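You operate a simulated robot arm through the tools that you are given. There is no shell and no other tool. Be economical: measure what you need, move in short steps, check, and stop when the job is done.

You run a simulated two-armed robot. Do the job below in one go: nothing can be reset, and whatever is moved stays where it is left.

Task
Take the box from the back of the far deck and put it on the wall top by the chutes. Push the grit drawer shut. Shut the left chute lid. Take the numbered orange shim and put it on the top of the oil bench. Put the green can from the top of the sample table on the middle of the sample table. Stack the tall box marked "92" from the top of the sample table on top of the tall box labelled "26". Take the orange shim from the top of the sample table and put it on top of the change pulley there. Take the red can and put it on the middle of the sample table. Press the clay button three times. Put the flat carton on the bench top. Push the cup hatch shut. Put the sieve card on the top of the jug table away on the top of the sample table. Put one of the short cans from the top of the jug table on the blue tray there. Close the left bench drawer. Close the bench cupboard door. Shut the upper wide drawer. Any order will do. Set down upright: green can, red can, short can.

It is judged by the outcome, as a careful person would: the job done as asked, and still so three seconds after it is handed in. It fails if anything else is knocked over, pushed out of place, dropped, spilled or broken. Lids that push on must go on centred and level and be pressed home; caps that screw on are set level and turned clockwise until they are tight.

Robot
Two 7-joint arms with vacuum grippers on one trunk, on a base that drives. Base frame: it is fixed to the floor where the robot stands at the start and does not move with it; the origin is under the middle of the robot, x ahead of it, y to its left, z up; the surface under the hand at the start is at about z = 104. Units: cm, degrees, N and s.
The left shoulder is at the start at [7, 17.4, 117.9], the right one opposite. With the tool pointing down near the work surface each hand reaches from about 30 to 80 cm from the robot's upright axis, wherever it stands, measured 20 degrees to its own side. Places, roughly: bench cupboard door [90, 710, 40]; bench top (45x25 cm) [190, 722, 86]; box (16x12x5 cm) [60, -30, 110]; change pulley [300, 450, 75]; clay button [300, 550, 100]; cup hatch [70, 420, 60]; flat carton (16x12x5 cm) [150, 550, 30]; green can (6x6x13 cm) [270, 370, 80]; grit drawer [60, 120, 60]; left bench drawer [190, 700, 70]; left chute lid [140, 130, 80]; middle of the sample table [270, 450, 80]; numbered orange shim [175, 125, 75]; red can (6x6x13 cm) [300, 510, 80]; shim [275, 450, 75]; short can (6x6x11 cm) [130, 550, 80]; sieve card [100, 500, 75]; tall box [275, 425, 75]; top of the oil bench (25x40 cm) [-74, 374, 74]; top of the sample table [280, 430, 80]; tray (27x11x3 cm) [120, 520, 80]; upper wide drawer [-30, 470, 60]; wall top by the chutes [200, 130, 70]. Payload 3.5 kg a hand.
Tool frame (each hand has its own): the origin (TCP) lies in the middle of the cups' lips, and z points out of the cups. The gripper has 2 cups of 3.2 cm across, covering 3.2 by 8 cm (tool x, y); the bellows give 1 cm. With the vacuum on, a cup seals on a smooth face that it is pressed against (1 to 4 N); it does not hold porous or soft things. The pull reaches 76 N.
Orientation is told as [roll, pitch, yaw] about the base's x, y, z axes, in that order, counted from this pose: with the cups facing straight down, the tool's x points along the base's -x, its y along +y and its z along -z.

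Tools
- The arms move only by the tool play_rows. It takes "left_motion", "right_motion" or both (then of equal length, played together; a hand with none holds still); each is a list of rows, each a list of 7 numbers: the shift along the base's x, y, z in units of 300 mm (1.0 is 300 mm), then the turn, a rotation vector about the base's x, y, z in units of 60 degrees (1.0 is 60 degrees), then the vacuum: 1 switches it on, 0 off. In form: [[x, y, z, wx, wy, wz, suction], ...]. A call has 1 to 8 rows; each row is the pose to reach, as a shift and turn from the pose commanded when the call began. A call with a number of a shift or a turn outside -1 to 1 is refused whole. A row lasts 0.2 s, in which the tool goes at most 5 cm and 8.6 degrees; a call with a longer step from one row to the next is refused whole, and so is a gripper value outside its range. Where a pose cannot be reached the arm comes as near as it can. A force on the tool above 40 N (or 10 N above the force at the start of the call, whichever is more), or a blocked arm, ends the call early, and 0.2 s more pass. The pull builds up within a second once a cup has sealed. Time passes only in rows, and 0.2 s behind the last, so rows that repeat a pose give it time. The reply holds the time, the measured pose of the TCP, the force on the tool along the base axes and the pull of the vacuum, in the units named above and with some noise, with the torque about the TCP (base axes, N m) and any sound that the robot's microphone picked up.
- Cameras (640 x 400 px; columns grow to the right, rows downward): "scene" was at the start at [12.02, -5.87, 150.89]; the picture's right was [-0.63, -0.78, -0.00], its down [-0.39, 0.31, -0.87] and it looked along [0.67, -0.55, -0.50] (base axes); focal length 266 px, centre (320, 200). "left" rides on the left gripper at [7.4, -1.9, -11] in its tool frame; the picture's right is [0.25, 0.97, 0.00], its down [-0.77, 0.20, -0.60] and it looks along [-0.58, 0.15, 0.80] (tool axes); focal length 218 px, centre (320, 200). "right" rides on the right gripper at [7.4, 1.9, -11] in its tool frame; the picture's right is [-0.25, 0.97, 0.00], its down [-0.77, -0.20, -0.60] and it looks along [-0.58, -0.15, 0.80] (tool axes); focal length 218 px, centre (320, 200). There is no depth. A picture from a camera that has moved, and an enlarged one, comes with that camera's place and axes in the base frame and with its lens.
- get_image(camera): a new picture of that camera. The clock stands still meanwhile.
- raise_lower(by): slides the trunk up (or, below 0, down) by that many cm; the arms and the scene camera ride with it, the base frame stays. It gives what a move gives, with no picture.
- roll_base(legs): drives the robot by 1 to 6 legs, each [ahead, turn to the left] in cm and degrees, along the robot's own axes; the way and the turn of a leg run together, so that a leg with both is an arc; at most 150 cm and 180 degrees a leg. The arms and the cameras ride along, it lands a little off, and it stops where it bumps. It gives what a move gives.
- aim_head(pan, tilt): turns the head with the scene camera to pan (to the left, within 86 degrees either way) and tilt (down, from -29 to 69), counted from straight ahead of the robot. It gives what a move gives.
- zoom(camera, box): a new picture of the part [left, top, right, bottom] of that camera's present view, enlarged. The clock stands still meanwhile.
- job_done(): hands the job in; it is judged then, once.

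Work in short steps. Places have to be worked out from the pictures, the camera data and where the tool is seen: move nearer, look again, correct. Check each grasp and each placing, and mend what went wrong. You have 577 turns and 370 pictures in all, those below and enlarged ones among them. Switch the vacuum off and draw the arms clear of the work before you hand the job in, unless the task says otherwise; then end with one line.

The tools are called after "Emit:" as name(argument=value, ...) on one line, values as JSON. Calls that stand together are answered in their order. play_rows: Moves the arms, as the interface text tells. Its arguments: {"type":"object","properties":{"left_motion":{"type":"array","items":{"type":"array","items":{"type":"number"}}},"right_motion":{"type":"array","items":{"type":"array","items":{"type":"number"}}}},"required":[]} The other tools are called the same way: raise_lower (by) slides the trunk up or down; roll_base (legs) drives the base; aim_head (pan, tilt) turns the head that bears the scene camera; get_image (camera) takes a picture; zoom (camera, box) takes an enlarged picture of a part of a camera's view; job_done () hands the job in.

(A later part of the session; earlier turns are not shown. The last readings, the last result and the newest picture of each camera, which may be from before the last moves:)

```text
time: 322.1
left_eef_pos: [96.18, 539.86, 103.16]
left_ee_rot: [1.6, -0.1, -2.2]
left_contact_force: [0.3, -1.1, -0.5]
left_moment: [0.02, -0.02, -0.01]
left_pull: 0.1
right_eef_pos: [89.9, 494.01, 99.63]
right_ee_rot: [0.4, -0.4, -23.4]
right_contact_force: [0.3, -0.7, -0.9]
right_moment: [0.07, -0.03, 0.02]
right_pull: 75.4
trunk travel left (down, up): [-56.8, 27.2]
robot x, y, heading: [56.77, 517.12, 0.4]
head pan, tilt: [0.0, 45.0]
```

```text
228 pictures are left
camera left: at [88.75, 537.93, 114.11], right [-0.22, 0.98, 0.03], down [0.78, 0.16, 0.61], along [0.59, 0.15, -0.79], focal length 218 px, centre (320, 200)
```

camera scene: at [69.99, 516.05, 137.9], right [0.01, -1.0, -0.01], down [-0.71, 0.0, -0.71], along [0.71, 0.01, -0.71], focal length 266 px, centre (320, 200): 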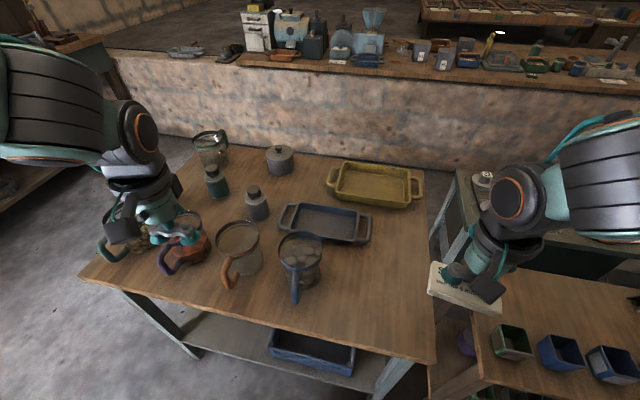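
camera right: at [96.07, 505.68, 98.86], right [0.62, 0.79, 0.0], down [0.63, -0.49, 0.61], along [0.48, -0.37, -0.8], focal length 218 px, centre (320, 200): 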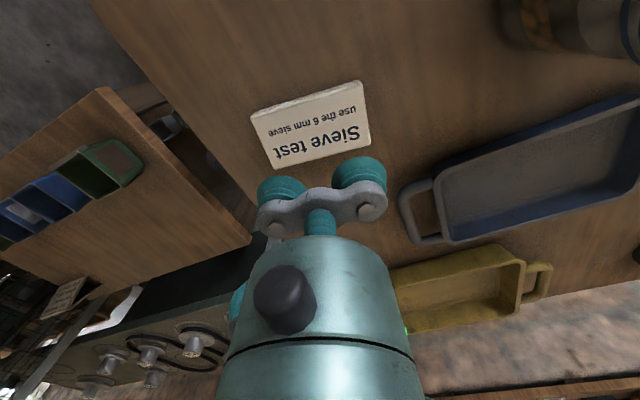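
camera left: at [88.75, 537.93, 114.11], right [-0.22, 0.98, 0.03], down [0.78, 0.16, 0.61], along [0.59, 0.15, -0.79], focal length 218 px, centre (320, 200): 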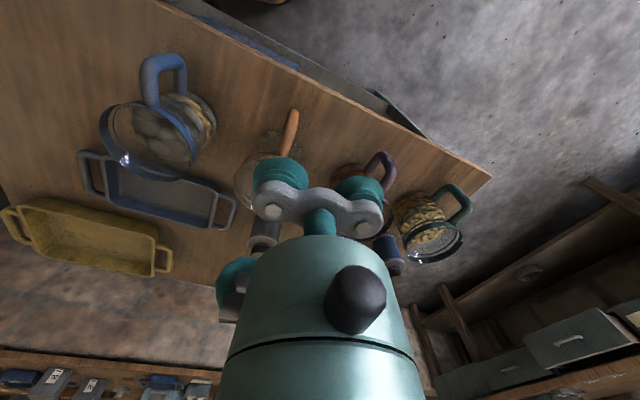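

Card is held. Now I bring the left hand above the grey can, staying above the jugs.

Emit:
play_rows(left_motion=[[0.1, 0, 0.06, 0, 0, 0, 0], [0.25, -0.02, 0.08, -0.02, 0, 0, 0], [0.4, -0.05, 0.08, -0.02, 0, 0, 0], [0.55, -0.08, 0.08, -0.02, 0, 0, 0], [0.7, -0.1, 0.08, -0.02, 0, 0, 0], [0.85, -0.12, 0.08, -0.02, 0, 0, 0], [0.95, -0.13, 0.08, -0.02, 0, 0, 0], [0.95, -0.13, 0.08, -0.02, 0, 0, 0]])

Emit:
get_image(camera="left")

Emit:
zoom(camera="scene", box=[160, 100, 400, 280])

```text
time: 323.9
left_eef_pos: [124.56, 536.05, 105.39]
left_ee_rot: [0.1, -0.2, -2.1]
left_contact_force: [-0.2, 0.0, 0.3]
left_moment: [0.01, -0.03, 0.0]
left_pull: 0.1
right_eef_pos: [89.92, 494.6, 99.67]
right_ee_rot: [0.2, -0.5, -23.4]
right_contact_force: [-0.6, -0.1, 0.7]
right_moment: [0.02, 0.02, 0.01]
right_pull: 75.0
trunk travel left (down, up): [-56.8, 27.2]
robot x, y, heading: [57.13, 516.57, 0.4]
head pan, tilt: [0.0, 45.0]
```

```text
227 pictures are left
camera left: at [117.24, 534.37, 116.47], right [-0.22, 0.98, 0.0], down [0.78, 0.17, 0.61], along [0.59, 0.13, -0.79], focal length 218 px, centre (320, 200)
```

left: 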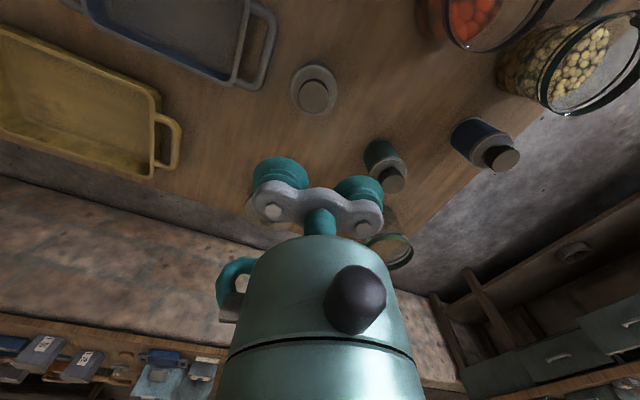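

```text
2.22 times, centred on (280, 190) of scene
camera zoom: at [69.95, 516.76, 137.91], right [0.01, -1.0, 0.0], down [-0.71, 0.0, -0.71], along [0.71, 0.0, -0.71], focal length 591 px, centre (409, 222)
```

zoom: 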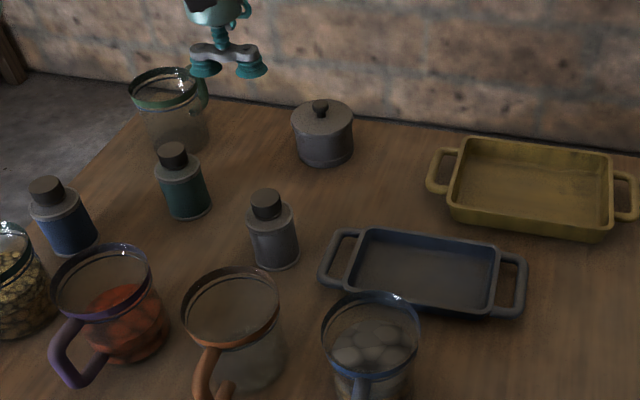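

Cap top of the grey can: (123.1, 534.6, 88.8), about 4.4 cm across. I'll use the +y cup, with the TCP at (123, 532.2). I descend to just above it.

Emit:
play_rows(left_motion=[[-0.03, -0.07, 0, 0, 0, 0, 0], [-0.052, -0.128, -0.1, 0, 0, 0, 0], [-0.052, -0.128, -0.25, 0, 0, 0, 0], [-0.052, -0.128, -0.4, 0, 0, 0, 0], [-0.052, -0.128, -0.46, 0, 0, 0, 0], [-0.052, -0.128, -0.46, 0, 0, 0, 0]])

Emit:
get_image(camera="left")

Emit:
zoom(camera="scene", box=[160, 100, 400, 280])

```text
time: 325.3
left_eef_pos: [122.96, 532.56, 91.66]
left_ee_rot: [0.0, -0.3, -2.0]
left_contact_force: [-0.3, -1.3, 0.6]
left_moment: [-0.01, 0.0, -0.02]
left_pull: 0.2
right_eef_pos: [90.13, 494.55, 99.63]
right_ee_rot: [0.1, -0.6, -23.4]
right_contact_force: [-0.2, 0.3, 0.0]
right_moment: [0.01, 0.0, 0.0]
right_pull: 75.8
trunk travel left (down, up): [-56.8, 27.2]
robot x, y, heading: [57.05, 516.72, 0.5]
head pan, tilt: [0.0, 45.0]
```

```text
225 pictures are left
camera left: at [115.68, 530.96, 102.67], right [-0.22, 0.98, 0.0], down [0.78, 0.17, 0.61], along [0.59, 0.13, -0.79], focal length 218 px, centre (320, 200)
```

left: 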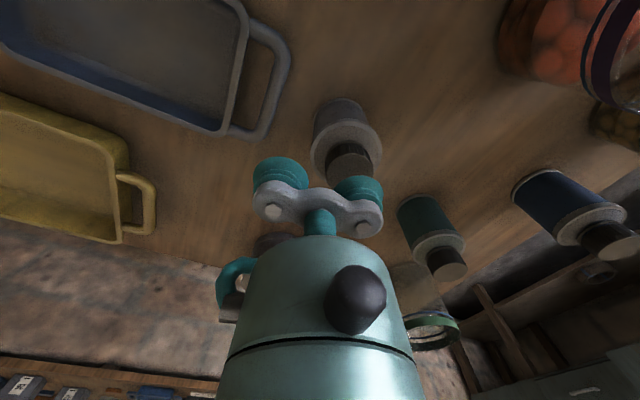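

```text
2.22 times, centred on (280, 190) of scene
camera zoom: at [70.03, 516.73, 137.9], right [0.01, -1.0, 0.0], down [-0.71, 0.0, -0.71], along [0.71, 0.0, -0.71], focal length 591 px, centre (409, 222)
```

zoom: 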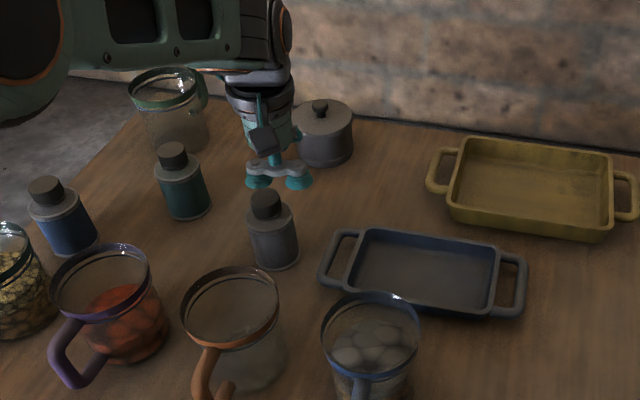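

I shift −0.6 in x and −0.5 in y, and press down gently with vacuum.

Emit:
play_rows(left_motion=[[-0.02, -0.018, 0, 0, 0, 0, 1], [-0.02, -0.018, -0.05, 0, 0, 0, 1], [-0.02, -0.018, -0.08, 0, 0, 0, 1], [-0.02, -0.018, -0.095, 0, 0, 0, 1], [-0.02, -0.018, -0.105, 0, 0, 0, 1], [-0.02, -0.018, -0.11, 0, 0, 0, 1], [-0.02, -0.018, -0.11, 0, 0, 0, 1]])

```text
time: 326.9
left_eef_pos: [122.43, 532.09, 88.21]
left_ee_rot: [0.0, -0.2, -2.1]
left_contact_force: [0.1, -0.4, 1.8]
left_moment: [0.05, 0.01, -0.02]
left_pull: 0.1
right_eef_pos: [90.04, 494.53, 99.6]
right_ee_rot: [0.1, -0.5, -23.4]
right_contact_force: [0.5, -0.2, -1.0]
right_moment: [-0.02, 0.0, 0.01]
right_pull: 75.5
trunk travel left (down, up): [-56.8, 27.2]
robot x, y, heading: [56.85, 516.64, 0.3]
head pan, tilt: [0.0, 45.0]
```

Just touching. A little lower.

Emit:
play_rows(left_motion=[[0, 0, -0.01, 0, 0, 0, 1], [0, 0, -0.02, 0, 0, 0, 1], [0, 0, -0.025, 0, 0, 0, 1], [0, 0, -0.025, 0, 0, 0, 1], [0, 0, -0.025, 0, 0, 0, 1]])

Emit:
get_image(camera="left")

```text
time: 328.1
left_eef_pos: [122.39, 532.15, 87.58]
left_ee_rot: [0.1, -0.2, -2.1]
left_contact_force: [-0.7, -2.6, 3.2]
left_moment: [0.05, -0.07, -0.03]
left_pull: 0.1
right_eef_pos: [90.04, 494.48, 99.71]
right_ee_rot: [0.2, -0.5, -23.3]
right_contact_force: [0.1, 0.2, 0.5]
right_moment: [0.0, -0.01, -0.01]
right_pull: 75.7
trunk travel left (down, up): [-56.8, 27.2]
robot x, y, heading: [56.78, 516.91, 0.4]
head pan, tilt: [0.0, 45.0]
```

```text
223 pictures are left
camera left: at [114.99, 530.46, 98.55], right [-0.22, 0.98, 0.0], down [0.78, 0.17, 0.61], along [0.59, 0.13, -0.79], focal length 218 px, centre (320, 200)
```

left: 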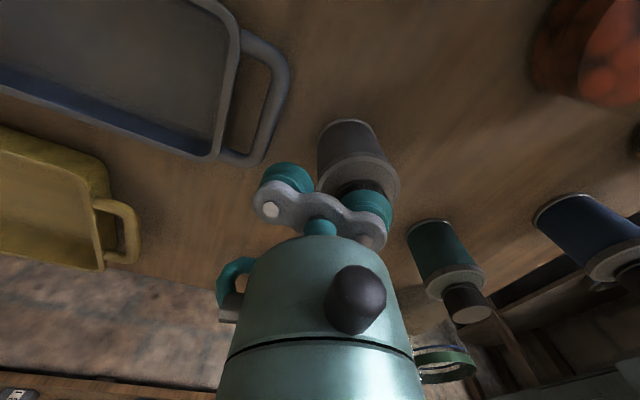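

The cup sits slightly off the cap's centre (too far +x, +y). I lift, shift −0.9 and −0.6, and press again.

Emit:
play_rows(left_motion=[[0, 0, 0.04, 0, 0, 0, 1], [-0.03, -0.02, 0.04, 0, 0, 0, 1], [-0.03, -0.02, 0.01, 0, 0, 0, 1], [-0.03, -0.02, -0.005, 0, 0, 0, 1], [-0.03, -0.02, -0.015, 0, 0, 0, 1], [-0.03, -0.02, -0.015, 0, 0, 0, 1], [-0.03, -0.02, -0.015, 0, 0, 0, 1]])

Emit:
get_image(camera="left")

```text
time: 329.7
left_eef_pos: [121.65, 531.35, 87.2]
left_ee_rot: [0.0, -0.2, -2.0]
left_contact_force: [-2.1, 0.0, 3.3]
left_moment: [0.06, -0.04, 0.04]
left_pull: 0.0
right_eef_pos: [90.05, 494.44, 99.66]
right_ee_rot: [0.2, -0.5, -23.3]
right_contact_force: [-0.2, -0.2, -0.7]
right_moment: [-0.02, -0.01, 0.01]
right_pull: 75.8
trunk travel left (down, up): [-56.8, 27.2]
robot x, y, heading: [57.22, 516.82, 0.5]
head pan, tilt: [0.0, 45.0]
```

```text
222 pictures are left
camera left: at [114.17, 529.8, 98.17], right [-0.22, 0.98, 0.0], down [0.78, 0.17, 0.61], along [0.59, 0.13, -0.79], focal length 218 px, centre (320, 200)
```

left: 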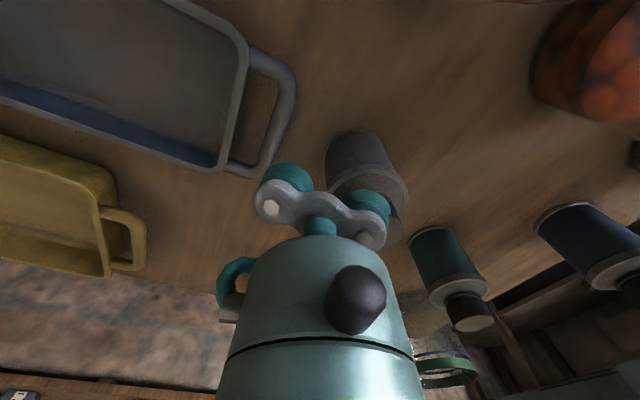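

Emit:
zoom(camera="scene", box=[170, 140, 290, 230])

```text
4.44 times, centred on (230, 185) of scene
camera zoom: at [69.98, 516.72, 137.91], right [0.01, -1.0, 0.0], down [-0.71, 0.0, -0.71], along [0.71, 0.0, -0.71], focal length 1182 px, centre (720, 267)
```

zoom: 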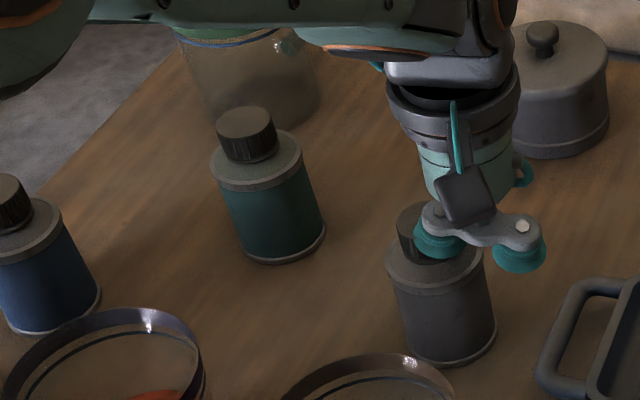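

The scene zoom shows the cup has gone past the cap, onto the collar. The cap is at about (122.9, 535.2). I lift clear and go there.

Emit:
play_rows(left_motion=[[0, 0, 0.06, 0, 0, 0, 0], [0, 0, 0.12, 0, 0, 0, 0], [0.04, 0.048, 0.12, 0, 0, 0, 0], [0.04, 0.048, 0.12, 0, 0, 0, 0]])

Emit:
zoom(camera="scene", box=[200, 140, 320, 230])

Emit:
zoom(camera="left", box=[240, 80, 480, 260])

```text
time: 330.7
left_eef_pos: [122.59, 532.92, 90.65]
left_ee_rot: [0.0, -0.1, -2.0]
left_contact_force: [0.3, 0.0, 0.4]
left_moment: [0.02, 0.0, 0.0]
left_pull: 0.1
right_eef_pos: [89.97, 494.55, 99.54]
right_ee_rot: [0.2, -0.5, -23.4]
right_contact_force: [0.3, 0.5, -0.1]
right_moment: [0.0, -0.01, 0.0]
right_pull: 75.0
trunk travel left (down, up): [-56.8, 27.2]
robot x, y, heading: [56.95, 516.94, 0.5]
head pan, tilt: [0.0, 45.0]
```

```text
4.44 times, centred on (260, 185) of scene
camera zoom: at [69.98, 516.66, 137.91], right [0.01, -1.0, 0.0], down [-0.71, 0.0, -0.71], along [0.71, 0.0, -0.71], focal length 1182 px, centre (587, 267)
```

zoom: 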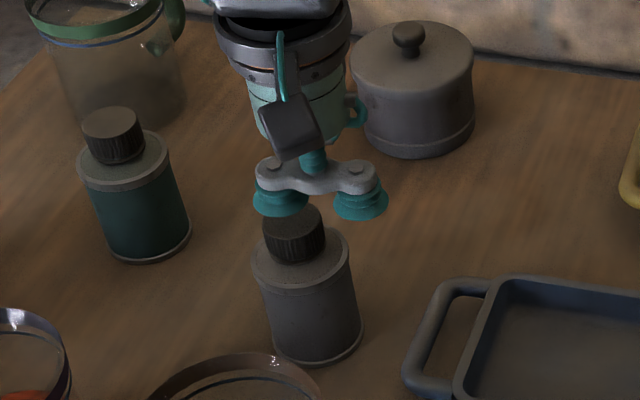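

```text
2.22 times, centred on (360, 170) of left
camera zoom: at [115.28, 531.35, 101.63], right [-0.22, 0.98, 0.0], down [0.78, 0.17, 0.61], along [0.59, 0.13, -0.79], focal length 485 px, centre (231, 267)
```

zoom: 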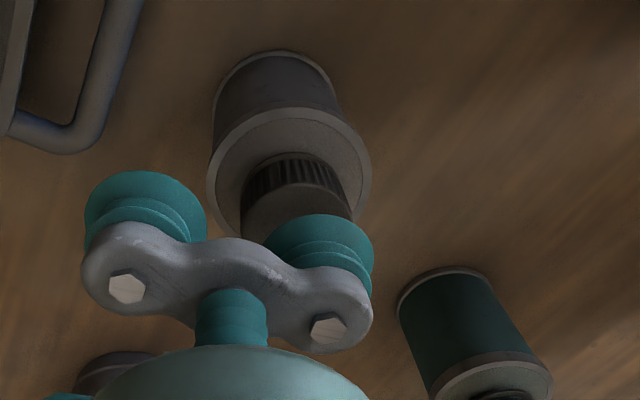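

Cap centre computes to about 0.6 cm further −y than the cup. I shift and press down.

Emit:
play_rows(left_motion=[[-0.004, -0.021, 0, 0, 0, 0, 1], [-0.004, -0.021, -0.04, 0, 0, 0, 1], [-0.004, -0.021, -0.06, 0, 0, 0, 1], [-0.004, -0.021, -0.075, 0, 0, 0, 1], [-0.004, -0.021, -0.085, 0, 0, 0, 1], [-0.004, -0.021, -0.09, 0, 0, 0, 1], [-0.004, -0.021, -0.09, 0, 0, 0, 1]])

Emit:
zoom(camera="scene", box=[200, 140, 320, 230])

```text
time: 332.3
left_eef_pos: [122.78, 532.25, 87.95]
left_ee_rot: [0.2, -0.5, -2.0]
left_contact_force: [3.0, 0.2, 16.0]
left_moment: [1.2, -0.11, 0.0]
left_pull: 37.5
right_eef_pos: [89.92, 494.4, 99.66]
right_ee_rot: [0.1, -0.3, -23.5]
right_contact_force: [0.1, 0.8, 0.0]
right_moment: [0.0, -0.03, 0.01]
right_pull: 75.9
trunk travel left (down, up): [-56.8, 27.2]
robot x, y, heading: [57.14, 516.56, 0.4]
head pan, tilt: [0.0, 45.0]
```

```text
4.44 times, centred on (260, 185) of scene
camera zoom: at [69.86, 516.66, 137.94], right [0.01, -1.0, 0.0], down [-0.71, 0.0, -0.71], along [0.71, 0.0, -0.71], focal length 1182 px, centre (587, 267)
```

zoom: 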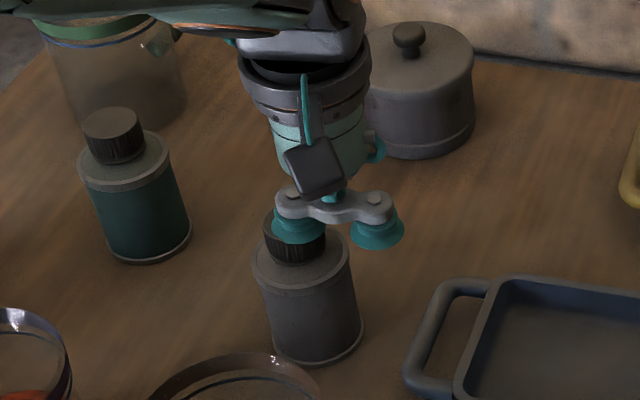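

Sealed on the cap (37.5 N). I lift the can and carry it over the blue tray's centre at about (120.7, 514.7).

Emit:
play_rows(left_motion=[[0, 0, 0.04, 0, 0, 0, 1], [0, 0, 0.14, 0, 0, 0, 1], [0, 0, 0.28, 0, 0, 0, 1], [-0.01, -0.14, 0.3, 0, 0, 0, 1], [-0.025, -0.28, 0.3, 0, 0, 0, 1], [-0.04, -0.42, 0.3, 0, 0, 0, 1], [-0.06, -0.56, 0.3, 0, 0, 0, 1], [-0.067, -0.665, 0.3, 0, 0, 0, 1]])

Emit:
zoom(camera="scene", box=[240, 140, 420, 280])

Emit:
get_image(camera="left")

```text
time: 334.1
left_eef_pos: [120.94, 512.53, 97.2]
left_ee_rot: [-0.3, -0.2, -1.6]
left_contact_force: [-1.2, 0.2, 0.1]
left_moment: [0.0, 0.0, -0.01]
left_pull: 0.0
right_eef_pos: [90.0, 494.41, 99.61]
right_ee_rot: [0.2, -0.5, -23.4]
right_contact_force: [-0.3, 0.6, 0.7]
right_moment: [-0.02, 0.0, -0.02]
right_pull: 75.4
trunk travel left (down, up): [-56.8, 27.2]
robot x, y, heading: [57.13, 516.92, 0.3]
head pan, tilt: [0.0, 45.0]
```

```text
2.86 times, centred on (330, 210) of scene
camera zoom: at [70.07, 516.72, 137.9], right [0.01, -1.0, 0.0], down [-0.71, 0.0, -0.71], along [0.71, 0.0, -0.71], focal length 760 px, centre (291, 171)
```

zoom: 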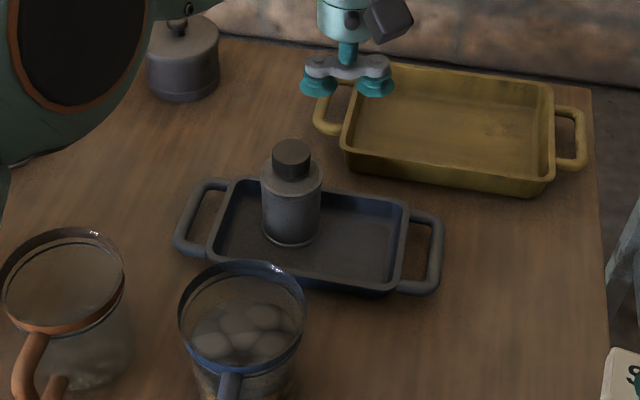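

```text
216 pictures are left
camera left: at [113.63, 510.93, 108.28], right [-0.23, 0.97, -0.01], down [0.77, 0.18, 0.61], along [0.59, 0.13, -0.8], focal length 218 px, centre (320, 200)
```

left: 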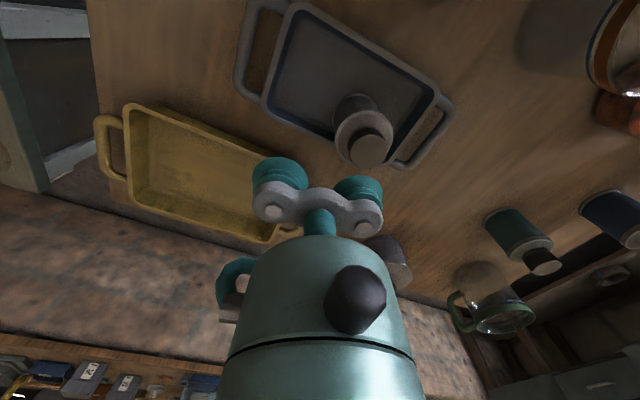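

The seal let go on the way, but the can has come to rest upright in the blue tray. I check closely.

Emit:
zoom(camera="scene", box=[270, 170, 390, 260])

Emit:
zoom(camera="left", box=[230, 0, 470, 180])

```text
4.44 times, centred on (330, 215) of scene
camera zoom: at [70.07, 516.72, 137.9], right [0.01, -1.0, 0.0], down [-0.71, 0.0, -0.71], along [0.71, 0.0, -0.71], focal length 1182 px, centre (276, 133)
```

zoom: 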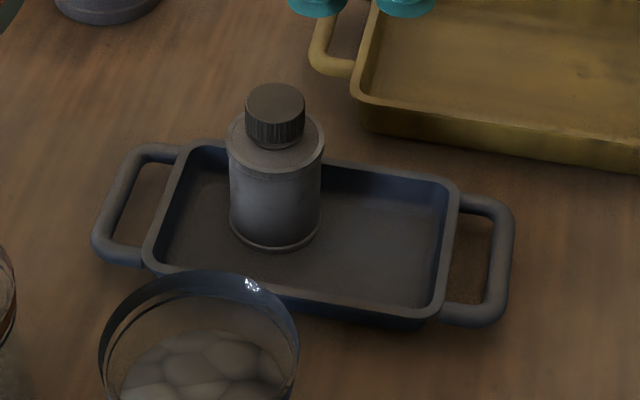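

```text
2.22 times, centred on (350, 90) of left
camera zoom: at [113.63, 510.93, 108.28], right [-0.23, 0.97, -0.01], down [0.77, 0.18, 0.61], along [0.59, 0.13, -0.8], focal length 485 px, centre (253, 444)
```

zoom: 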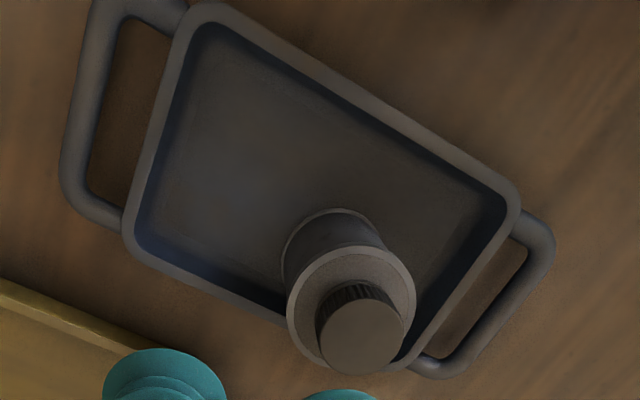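

The can stands upright inside the tray. I retract the left hand over the table and raise the trunk.

Emit:
play_rows(left_motion=[[0, 0, 0.15, 0, 0, 0, 0], [-0.05, 0.03, 0.29, 0, 0, 0, 0], [-0.18, 0.08, 0.34, 0, 0, 0, 0], [-0.31, 0.14, 0.38, 0, 0, 0, 0], [-0.45, 0.2, 0.4, 0, 0, 0, 0], [-0.6, 0.25, 0.4, 0, 0, 0, 0], [-0.75, 0.3, 0.4, 0, 0, 0, 0]])

Emit:
raise_lower(by=25)

Emit:
roll_base(legs=[[-25, 0], [0, 80], [75, 0], [0, -75]])

Emit:
aim_head(pan=-20, tilt=35)

Emit:
get_image(camera="scene")

```text
time: 335.7
left_eef_pos: [97.73, 521.51, 109.22]
left_ee_rot: [0.0, -0.3, -2.1]
left_contact_force: [-0.9, 0.5, 0.0]
left_moment: [-0.01, -0.04, 0.0]
left_pull: 0.1
right_eef_pos: [89.86, 494.62, 99.78]
right_ee_rot: [0.1, -0.5, -23.4]
right_contact_force: [0.6, 0.8, 0.3]
right_moment: [0.01, -0.02, -0.01]
right_pull: 75.4
trunk travel left (down, up): [-56.8, 27.2]
robot x, y, heading: [56.7, 517.14, 0.6]
head pan, tilt: [0.0, 45.0]
```

```text
time: 338.3
left_eef_pos: [98.1, 521.44, 134.23]
left_ee_rot: [0.0, -0.1, -2.0]
left_contact_force: [0.1, 0.1, 0.6]
left_moment: [-0.02, 0.05, -0.03]
left_pull: 0.1
right_eef_pos: [90.08, 494.46, 124.53]
right_ee_rot: [0.2, -0.5, -23.3]
right_contact_force: [-0.2, 0.6, -0.9]
right_moment: [0.0, 0.0, -0.01]
right_pull: 75.5
trunk travel left (down, up): [-81.8, 2.2]
robot x, y, heading: [56.95, 516.74, 0.1]
head pan, tilt: [0.0, 45.0]
```

```text
time: 350.4
left_eef_pos: [83.28, 599.55, 134.28]
left_ee_rot: [0.0, -0.2, 4.7]
left_contact_force: [-0.2, 0.0, 1.0]
left_moment: [0.0, 0.01, 0.0]
left_pull: 0.1
right_eef_pos: [78.49, 571.87, 124.75]
right_ee_rot: [0.2, -0.6, -16.6]
right_contact_force: [0.3, -0.2, 0.2]
right_moment: [0.01, -0.01, 0.02]
right_pull: 75.6
trunk travel left (down, up): [-81.8, 2.2]
robot x, y, heading: [43.05, 590.3, 7.0]
head pan, tilt: [0.0, 45.0]
```

```text
time: 351.2
left_eef_pos: [83.4, 599.64, 134.25]
left_ee_rot: [-0.1, -0.2, 4.7]
left_contact_force: [-0.1, 0.1, -0.2]
left_moment: [0.02, 0.0, -0.03]
left_pull: 0.0
right_eef_pos: [78.47, 571.91, 124.49]
right_ee_rot: [0.2, -0.6, -16.8]
right_contact_force: [-0.5, -1.3, -0.5]
right_moment: [0.02, 0.03, 0.03]
right_pull: 75.1
trunk travel left (down, up): [-81.8, 2.2]
robot x, y, heading: [43.04, 590.34, 7.2]
head pan, tilt: [-20.0, 35.0]
```

```text
213 pictures are left
camera scene: at [56.51, 588.69, 164.38], right [-0.22, -0.97, 0.0], down [-0.56, 0.13, -0.82], along [0.8, -0.18, -0.57], focal length 266 px, centre (320, 200)
```

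scene: 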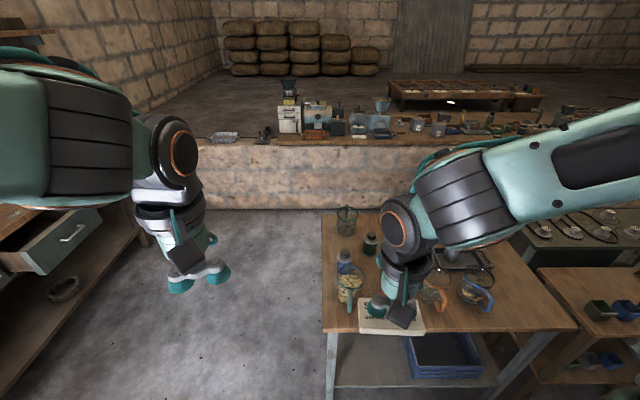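

The carton should be on or under the jug table's lower shelf. I drive round to the table's north side to look beneath.

Emit:
roll_base(legs=[[0, 28], [95, 0], [0, -105]])

Emit:
raise_lower(by=-20)

Emit:
aim_head(pan=0, tilt=40)

Emit:
get_image(camera="scene")

```text
time: 362.2
left_eef_pos: [138.3, 605.17, 134.24]
left_ee_rot: [-0.1, -0.2, -78.2]
left_contact_force: [0.1, -0.3, -0.3]
left_moment: [-0.03, -0.02, -0.03]
left_pull: 0.0
right_eef_pos: [110.11, 606.71, 124.66]
right_ee_rot: [0.1, -0.5, -99.7]
right_contact_force: [0.0, 0.1, -0.5]
right_moment: [0.02, 0.01, 0.01]
right_pull: 75.1
trunk travel left (down, up): [-81.8, 2.2]
robot x, y, heading: [123.72, 644.22, -75.9]
head pan, tilt: [-20.0, 35.0]
```

```text
time: 364.4
left_eef_pos: [138.2, 605.25, 114.16]
left_ee_rot: [0.0, -0.1, -78.4]
left_contact_force: [-0.4, 0.4, -0.1]
left_moment: [0.03, 0.03, 0.04]
left_pull: 0.0
right_eef_pos: [110.08, 606.62, 104.63]
right_ee_rot: [0.1, -0.5, -99.8]
right_contact_force: [-0.4, -0.2, -0.2]
right_moment: [0.01, 0.04, 0.04]
right_pull: 75.4
trunk travel left (down, up): [-61.8, 22.2]
robot x, y, heading: [123.84, 643.93, -75.7]
head pan, tilt: [-20.0, 35.0]
```

```text
time: 365.2
left_eef_pos: [138.12, 605.31, 114.16]
left_ee_rot: [0.1, -0.2, -78.3]
left_contact_force: [-0.2, -0.2, 0.3]
left_moment: [0.01, -0.01, 0.0]
left_pull: 0.1
right_eef_pos: [110.17, 606.54, 104.71]
right_ee_rot: [0.1, -0.5, -99.7]
right_contact_force: [-0.9, 0.5, 0.2]
right_moment: [0.0, 0.01, 0.02]
right_pull: 75.4
trunk travel left (down, up): [-61.8, 22.2]
robot x, y, heading: [123.74, 643.97, -75.8]
head pan, tilt: [0.0, 40.0]
```

```text
212 pictures are left
camera scene: at [127.16, 630.87, 143.63], right [-0.97, -0.24, 0.0], down [-0.16, 0.62, -0.77], along [0.19, -0.74, -0.64], focal length 266 px, centre (320, 200)
```

scene: 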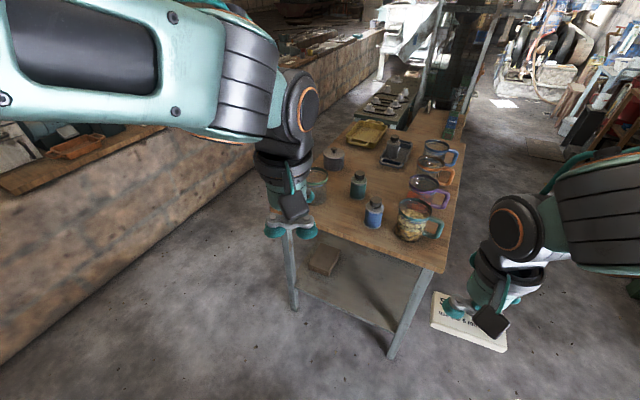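

The brown carton lies on the jug table's lower shelf near (146, 550). I zoom in on it.

Emit:
zoom(camera="scene", box=[260, 210, 460, 370])

```text
2.50 times, centred on (360, 290) of scene
camera zoom: at [127.16, 630.87, 143.63], right [-0.97, -0.24, 0.0], down [-0.16, 0.62, -0.77], along [0.19, -0.74, -0.64], focal length 665 px, centre (220, -25)
```

zoom: 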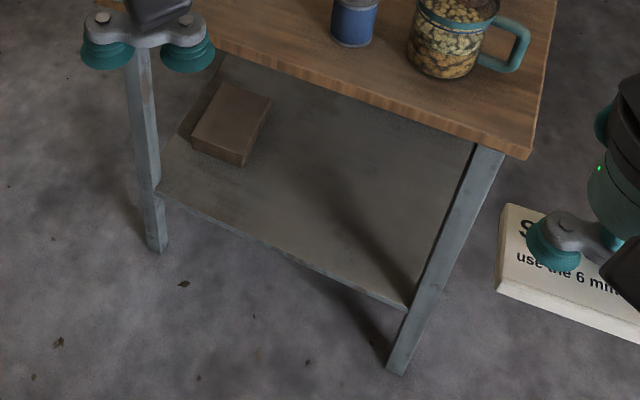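

The carton's long east face is close to the shelf's east edge, so I'll take it from the east side later. I drive round into the corridor between the jug table and the sample-table wall.

Emit:
raise_lower(by=20)

Emit:
roll_base(legs=[[0, 50], [98, 0], [0, -50]])

Emit:
aim_head(pan=30, tilt=30)

Emit:
get_image(camera="scene")

```text
time: 367.4
left_eef_pos: [138.27, 605.32, 134.24]
left_ee_rot: [0.0, -0.3, -78.4]
left_contact_force: [-0.5, 0.3, 1.0]
left_moment: [0.02, 0.02, -0.03]
left_pull: 0.1
right_eef_pos: [110.05, 606.63, 124.62]
right_ee_rot: [0.2, -0.6, -99.8]
right_contact_force: [-0.4, -0.2, -0.5]
right_moment: [-0.03, 0.0, -0.01]
right_pull: 75.9
trunk travel left (down, up): [-81.8, 2.2]
robot x, y, heading: [123.56, 644.19, -75.7]
head pan, tilt: [0.0, 40.0]
```

```text
time: 377.1
left_eef_pos: [226.71, 561.16, 134.28]
left_ee_rot: [0.0, -0.2, -79.1]
left_contact_force: [0.4, 0.3, 0.3]
left_moment: [-0.02, 0.02, -0.01]
left_pull: 0.0
right_eef_pos: [198.71, 562.89, 124.58]
right_ee_rot: [0.1, -0.5, -100.5]
right_contact_force: [0.7, 0.4, 0.5]
right_moment: [0.0, 0.06, 0.01]
right_pull: 75.8
trunk travel left (down, up): [-81.8, 2.2]
robot x, y, heading: [213.02, 599.85, -76.8]
head pan, tilt: [0.0, 40.0]
```

```text
time: 378.0
left_eef_pos: [226.63, 561.06, 134.31]
left_ee_rot: [0.0, -0.3, -79.2]
left_contact_force: [0.5, -0.3, 0.6]
left_moment: [-0.02, 0.01, -0.02]
left_pull: 0.0
right_eef_pos: [198.67, 562.94, 124.66]
right_ee_rot: [0.1, -0.4, -100.6]
right_contact_force: [0.5, 0.2, 0.3]
right_moment: [-0.02, 0.01, 0.02]
right_pull: 74.8
trunk travel left (down, up): [-81.8, 2.2]
robot x, y, heading: [213.1, 600.2, -76.8]
head pan, tilt: [30.0, 30.0]
```

```text
210 pictures are left
camera scene: at [220.29, 588.56, 165.16], right [-0.73, -0.69, 0.0], down [-0.34, 0.36, -0.87], along [0.59, -0.63, -0.5], focal length 266 px, centre (320, 200)
```

scene: 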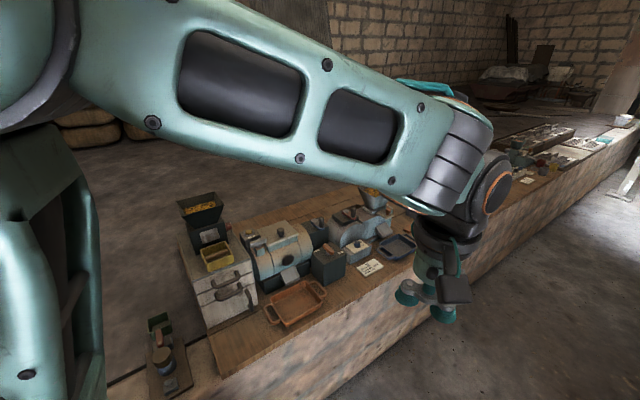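

I move further down the corridor and turn to face the sample table.

Emit:
roll_base(legs=[[55, 0], [0, 66]])

Emit:
aim_head(pan=0, tilt=30)

Emit:
get_image(camera="scene")

```text
time: 384.0
left_eef_pos: [266.64, 542.68, 134.22]
left_ee_rot: [-0.1, -0.2, -14.3]
left_contact_force: [0.0, -0.3, -0.4]
left_moment: [0.02, 0.01, 0.0]
left_pull: 0.1
right_eef_pos: [253.1, 517.97, 124.58]
right_ee_rot: [0.2, -0.5, -35.6]
right_contact_force: [0.0, -0.1, 0.9]
right_moment: [-0.01, -0.03, 0.04]
right_pull: 75.0
trunk travel left (down, up): [-81.8, 2.2]
robot x, y, heading: [225.66, 546.82, -11.7]
head pan, tilt: [30.0, 30.0]
```

```text
time: 385.0
left_eef_pos: [266.59, 542.78, 134.16]
left_ee_rot: [0.0, -0.2, -14.2]
left_contact_force: [-0.4, -0.6, -0.4]
left_moment: [-0.01, 0.04, -0.03]
left_pull: 0.1
right_eef_pos: [253.12, 518.21, 124.57]
right_ee_rot: [0.2, -0.5, -35.5]
right_contact_force: [-0.1, -1.1, -0.2]
right_moment: [-0.02, 0.02, 0.0]
right_pull: 75.2
trunk travel left (down, up): [-81.8, 2.2]
robot x, y, heading: [225.27, 546.8, -11.8]
head pan, tilt: [0.0, 30.0]
```

```text
209 pictures are left
camera scene: at [239.13, 543.9, 165.16], right [-0.2, -0.98, 0.0], down [-0.49, 0.1, -0.87], along [0.85, -0.18, -0.5], focal length 266 px, centre (320, 200)
```

scene: 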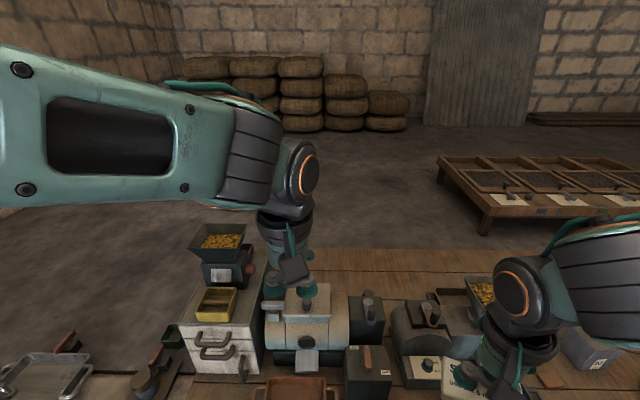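

Emit:
play_rows(left_motion=[[-0.08, 0.12, 0.03, 0, 0, 0, 0], [-0.14, 0.24, 0.06, 0, 0, 0, 0], [-0.2, 0.36, 0.08, 0, 0, 0, 0], [-0.26, 0.48, 0.08, 0, 0, 0, 0], [-0.3, 0.6, 0.08, 0, 0, 0, 0]])

Emit:
aim_head(pan=0, tilt=42)

Emit:
get_image(camera="scene")

Emit:
zoom(camera="scene", box=[120, 120, 340, 340])

```text
time: 386.2
left_eef_pos: [257.26, 561.15, 136.89]
left_ee_rot: [-0.2, -0.3, -14.2]
left_contact_force: [-0.5, 0.5, 0.4]
left_moment: [-0.03, 0.04, -0.03]
left_pull: 0.1
right_eef_pos: [253.07, 518.5, 124.65]
right_ee_rot: [0.1, -0.6, -35.5]
right_contact_force: [0.3, 0.1, -0.2]
right_moment: [-0.05, -0.02, 0.01]
right_pull: 75.6
trunk travel left (down, up): [-81.8, 2.2]
robot x, y, heading: [225.34, 546.91, -11.6]
head pan, tilt: [0.0, 30.0]
```

```text
time: 386.9
left_eef_pos: [257.37, 560.65, 136.82]
left_ee_rot: [-0.1, -0.1, -14.3]
left_contact_force: [0.9, 0.2, 0.3]
left_moment: [0.0, 0.0, 0.01]
left_pull: 0.1
right_eef_pos: [253.09, 518.18, 124.57]
right_ee_rot: [0.1, -0.6, -35.5]
right_contact_force: [-0.3, -0.1, -0.4]
right_moment: [-0.01, 0.03, -0.03]
right_pull: 75.3
trunk travel left (down, up): [-81.8, 2.2]
robot x, y, heading: [225.42, 547.08, -11.8]
head pan, tilt: [0.0, 42.0]
```

```text
208 pictures are left
camera scene: at [238.48, 544.08, 163.34], right [-0.2, -0.98, 0.0], down [-0.65, 0.14, -0.74], along [0.73, -0.15, -0.67], focal length 266 px, centre (320, 200)
```

scene: 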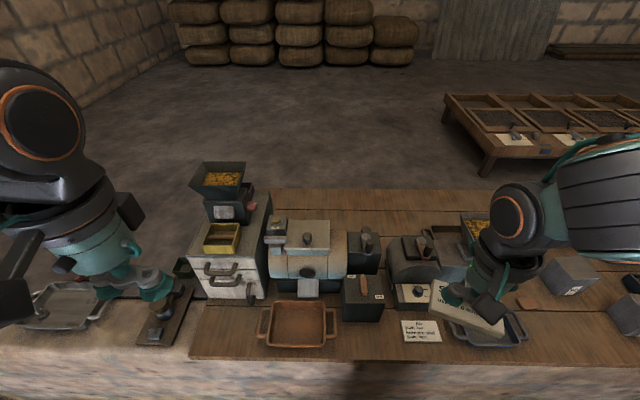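

```text
1.82 times, centred on (230, 230) of scene
camera zoom: at [238.48, 544.08, 163.34], right [-0.2, -0.98, 0.0], down [-0.65, 0.14, -0.74], along [0.73, -0.15, -0.67], focal length 484 px, centre (484, 146)
```

zoom: 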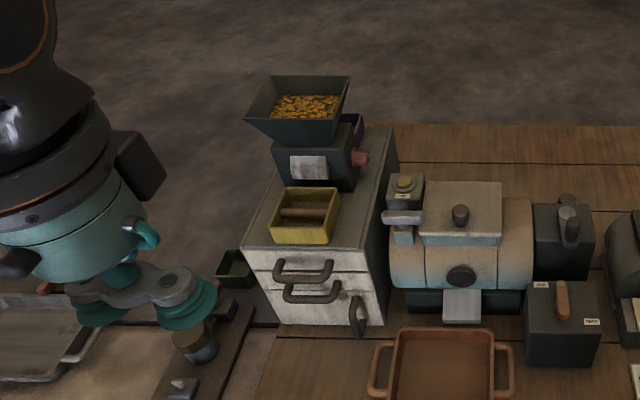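

Emit:
zoom(camera="scene", box=[190, 150, 310, 260])

```text
3.64 times, centred on (250, 205) of scene
camera zoom: at [238.48, 544.08, 163.34], right [-0.2, -0.98, 0.0], down [-0.65, 0.14, -0.74], along [0.73, -0.15, -0.67], focal length 967 px, centre (574, 182)
```

zoom: 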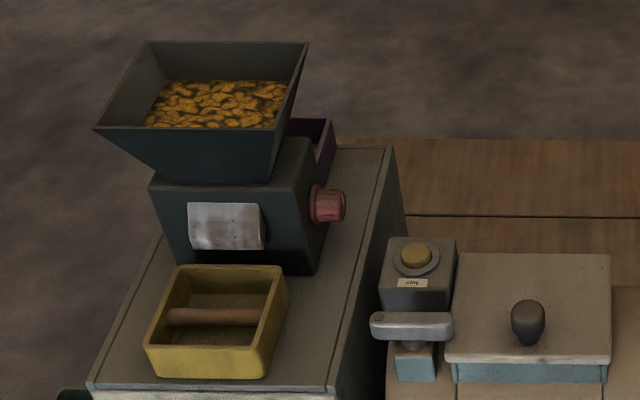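

The yellowish button on the grey block is labelled "clay" — that's the one, facing up, near (301, 546, ~100). I bring the left hand above it for a closer view.

Emit:
play_rows(left_motion=[[0.05, -0.14, 0, 0, 0, 0, 0], [0.1, -0.28, 0, 0, 0, 0, 0], [0.22, -0.38, 0, 0, 0, 0, 0], [0.37, -0.44, 0, 0, 0, 0, 0], [0.52, -0.48, 0, 0, 0, 0, 0], [0.67, -0.5, -0.05, 0, 0, 0, 0], [0.82, -0.52, -0.1, 0, 0, 0, 0], [0.95, -0.52, -0.15, 0, 0, 0, 0]])

Emit:
play_rows(left_motion=[[0.1, 0, -0.05, 0, 0, 0, 0], [0.2, 0, -0.12, 0, 0, 0, 0], [0.3, 0, -0.18, 0, 0, 0, 0], [0.3, 0, -0.22, 0, 0, 0, 0], [0.3, 0, -0.22, 0, 0, 0, 0]])

Emit:
get_image(camera="left")

Emit:
zoom(camera="scene", box=[190, 120, 360, 280])

```text
time: 388.7
left_eef_pos: [286.41, 544.91, 132.04]
left_ee_rot: [0.1, 0.0, -14.2]
left_contact_force: [-1.0, -0.5, -0.3]
left_moment: [-0.01, -0.04, 0.01]
left_pull: 0.1
right_eef_pos: [253.3, 517.99, 124.45]
right_ee_rot: [0.1, -0.3, -35.4]
right_contact_force: [-0.2, 0.6, -0.9]
right_moment: [0.05, 0.04, 0.03]
right_pull: 75.7
trunk travel left (down, up): [-81.8, 2.2]
robot x, y, heading: [225.28, 546.78, -11.8]
head pan, tilt: [0.0, 42.0]
```

```text
time: 389.9
left_eef_pos: [295.15, 544.96, 125.51]
left_ee_rot: [0.0, -0.3, -14.1]
left_contact_force: [-0.2, 0.4, -0.4]
left_moment: [0.0, -0.03, -0.01]
left_pull: 0.0
right_eef_pos: [253.05, 518.04, 124.74]
right_ee_rot: [0.1, -0.5, -35.6]
right_contact_force: [-0.2, -0.1, -0.3]
right_moment: [0.03, -0.01, -0.02]
right_pull: 75.7
trunk travel left (down, up): [-81.8, 2.2]
robot x, y, heading: [225.46, 546.65, -11.8]
head pan, tilt: [0.0, 42.0]
```

```text
205 pictures are left
camera left: at [287.53, 544.83, 136.59], right [-0.01, 1.0, 0.0], down [0.79, 0.01, 0.61], along [0.61, 0.0, -0.79], focal length 218 px, centre (320, 200)
```

left: 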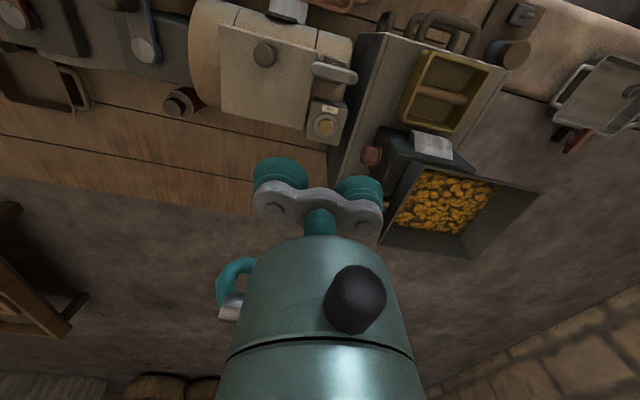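

```text
2.50 times, centred on (275, 200) of scene
camera zoom: at [238.46, 543.98, 163.33], right [-0.2, -0.98, 0.0], down [-0.66, 0.14, -0.74], along [0.73, -0.15, -0.67], focal length 665 px, centre (432, 200)
```

zoom: 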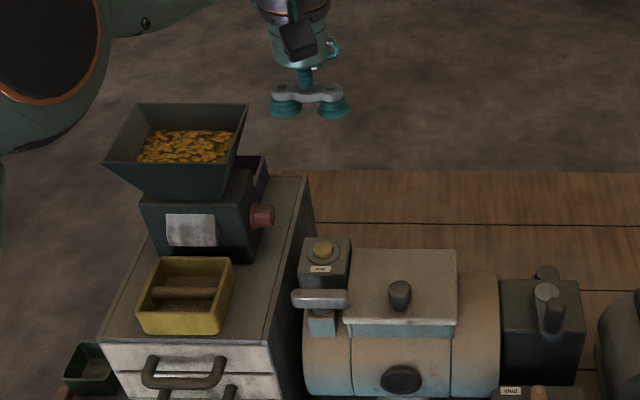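

Button top is at (299.4, 545.7, 101.3). I bring the +y cup over it, at z≈103.5.

Emit:
play_rows(left_motion=[[0.06, -0.026, -0.12, 0, 0, 0, 0], [0.122, -0.052, -0.27, 0, 0, 0, 0], [0.122, -0.052, -0.42, 0, 0, 0, 0], [0.122, -0.052, -0.57, 0, 0, 0, 0], [0.122, -0.052, -0.7, 0, 0, 0, 0], [0.122, -0.052, -0.733, 0, 0, 0, 0], [0.122, -0.052, -0.733, 0, 0, 0, 0]])

Emit:
get_image(camera="left")

Emit:
zoom(camera="scene", box=[190, 120, 360, 280])

```text
time: 391.5
left_eef_pos: [298.77, 543.42, 103.7]
left_ee_rot: [0.1, -0.3, -14.2]
left_contact_force: [-0.3, 0.6, 0.6]
left_moment: [0.0, -0.02, 0.01]
left_pull: 0.0
right_eef_pos: [253.08, 518.13, 124.53]
right_ee_rot: [0.2, -0.5, -35.5]
right_contact_force: [-0.8, -0.6, -0.1]
right_moment: [-0.03, 0.0, -0.02]
right_pull: 75.4
trunk travel left (down, up): [-81.8, 2.2]
robot x, y, heading: [225.51, 546.91, -11.8]
head pan, tilt: [0.0, 42.0]
```

```text
203 pictures are left
camera left: at [291.19, 543.3, 114.7], right [-0.01, 1.0, 0.0], down [0.79, 0.01, 0.61], along [0.61, 0.0, -0.79], focal length 218 px, centre (320, 200)
```

left: 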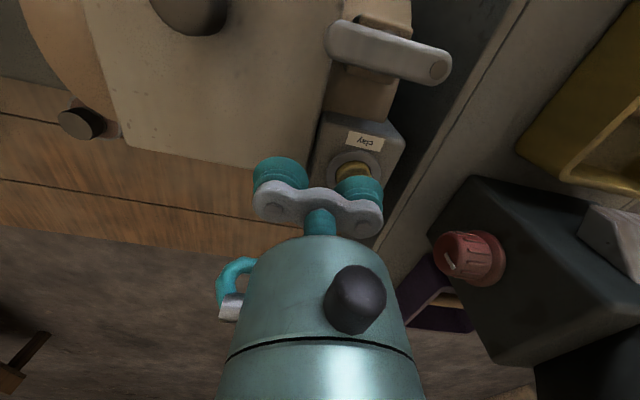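

```text
2.50 times, centred on (275, 200) of scene
camera zoom: at [238.43, 544.01, 163.33], right [-0.2, -0.98, 0.0], down [-0.66, 0.14, -0.74], along [0.73, -0.15, -0.67], focal length 665 px, centre (432, 200)
```

zoom: 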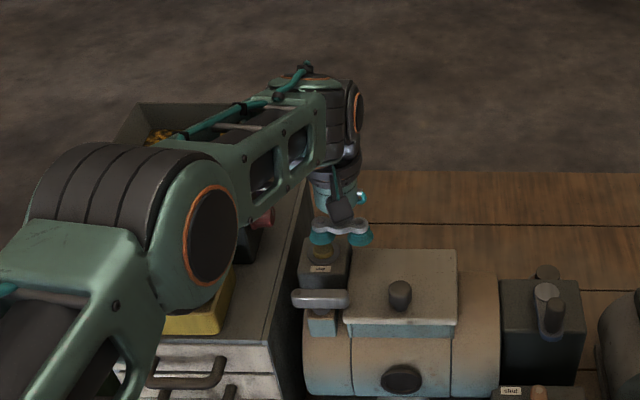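

Aligned. First press: down about 3 cm, then back up.

Emit:
play_rows(left_motion=[[-0.012, -0.007, -0.05, 0, 0, 0, 0], [-0.012, -0.007, -0.085, 0, 0, 0, 0], [-0.012, -0.007, -0.11, 0, 0, 0, 0], [-0.012, -0.007, -0.12, 0, 0, 0, 0], [-0.012, -0.007, -0.12, 0, 0, 0, 0]])

```text
time: 392.7
left_eef_pos: [298.35, 543.28, 99.95]
left_ee_rot: [-0.1, -0.2, -14.2]
left_contact_force: [-1.0, -2.2, 2.2]
left_moment: [0.06, -0.02, -0.01]
left_pull: 0.0
right_eef_pos: [253.1, 518.0, 124.64]
right_ee_rot: [0.2, -0.5, -35.5]
right_contact_force: [-0.2, 0.1, -0.1]
right_moment: [-0.02, -0.01, 0.01]
right_pull: 75.4
trunk travel left (down, up): [-81.8, 2.2]
robot x, y, heading: [225.12, 547.12, -11.8]
head pan, tilt: [0.0, 42.0]
heard: click
```

Heard one click. I release fully.

Emit:
play_rows(left_motion=[[0, 0, 0.04, 0, 0, 0, 0], [0, 0, 0.09, 0, 0, 0, 0], [0, 0, 0.11, 0, 0, 0, 0], [0, 0, 0.11, 0, 0, 0, 0]])

Emit:
play_rows(left_motion=[[0, 0, -0.04, 0, 0, 0, 0], [0, 0, -0.075, 0, 0, 0, 0], [0, 0, -0.1, 0, 0, 0, 0], [0, 0, -0.11, 0, 0, 0, 0], [0, 0, -0.11, 0, 0, 0, 0]])

```text
time: 393.7
left_eef_pos: [298.33, 543.44, 103.17]
left_ee_rot: [0.0, -0.2, -14.3]
left_contact_force: [0.3, 0.0, 0.3]
left_moment: [-0.02, 0.03, -0.01]
left_pull: 0.0
right_eef_pos: [253.22, 518.22, 124.64]
right_ee_rot: [0.2, -0.5, -35.5]
right_contact_force: [-0.7, 0.3, -0.5]
right_moment: [-0.01, 0.0, 0.01]
right_pull: 75.2
trunk travel left (down, up): [-81.8, 2.2]
robot x, y, heading: [225.24, 546.85, -11.6]
head pan, tilt: [0.0, 42.0]
```

```text
time: 394.9
left_eef_pos: [298.45, 543.2, 99.97]
left_ee_rot: [0.0, -0.3, -14.1]
left_contact_force: [-0.4, -3.2, 3.2]
left_moment: [0.11, -0.04, -0.06]
left_pull: 0.1
right_eef_pos: [253.07, 518.06, 124.66]
right_ee_rot: [0.2, -0.5, -35.5]
right_contact_force: [-0.1, 0.8, -0.7]
right_moment: [0.01, -0.02, 0.0]
right_pull: 75.3
trunk travel left (down, up): [-81.8, 2.2]
robot x, y, heading: [225.41, 546.6, -11.8]
head pan, tilt: [0.0, 42.0]
heard: click
```

Second click. Release and press a third time.

Emit:
play_rows(left_motion=[[0, 0, 0.04, 0, 0, 0, 0], [0, 0, 0.09, 0, 0, 0, 0], [0, 0, 0.11, 0, 0, 0, 0], [0, 0, 0.11, 0, 0, 0, 0]])

Emit:
play_rows(left_motion=[[0, 0, -0.04, 0, 0, 0, 0], [0, 0, -0.075, 0, 0, 0, 0], [0, 0, -0.1, 0, 0, 0, 0], [0, 0, -0.11, 0, 0, 0, 0], [0, 0, -0.11, 0, 0, 0, 0]])

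```text
time: 395.9
left_eef_pos: [298.31, 543.5, 103.23]
left_ee_rot: [0.0, -0.2, -14.1]
left_contact_force: [-0.7, 1.3, 0.3]
left_moment: [0.03, 0.02, -0.01]
left_pull: 0.1
right_eef_pos: [253.04, 518.12, 124.56]
right_ee_rot: [0.1, -0.4, -35.5]
right_contact_force: [-0.9, 0.2, 0.1]
right_moment: [0.03, 0.0, 0.03]
right_pull: 74.9
trunk travel left (down, up): [-81.8, 2.2]
robot x, y, heading: [225.61, 547.02, -11.9]
head pan, tilt: [0.0, 42.0]
```

```text
time: 397.1
left_eef_pos: [298.48, 543.18, 100.03]
left_ee_rot: [0.1, -0.2, -14.2]
left_contact_force: [-0.2, -3.1, 1.8]
left_moment: [0.06, -0.01, -0.01]
left_pull: 0.0
right_eef_pos: [253.08, 517.95, 124.69]
right_ee_rot: [0.2, -0.5, -35.5]
right_contact_force: [0.6, -0.8, -0.1]
right_moment: [-0.03, 0.02, 0.0]
right_pull: 75.8
trunk travel left (down, up): [-81.8, 2.2]
robot x, y, heading: [224.94, 546.61, -11.9]
head pan, tilt: [0.0, 42.0]
heard: click
```

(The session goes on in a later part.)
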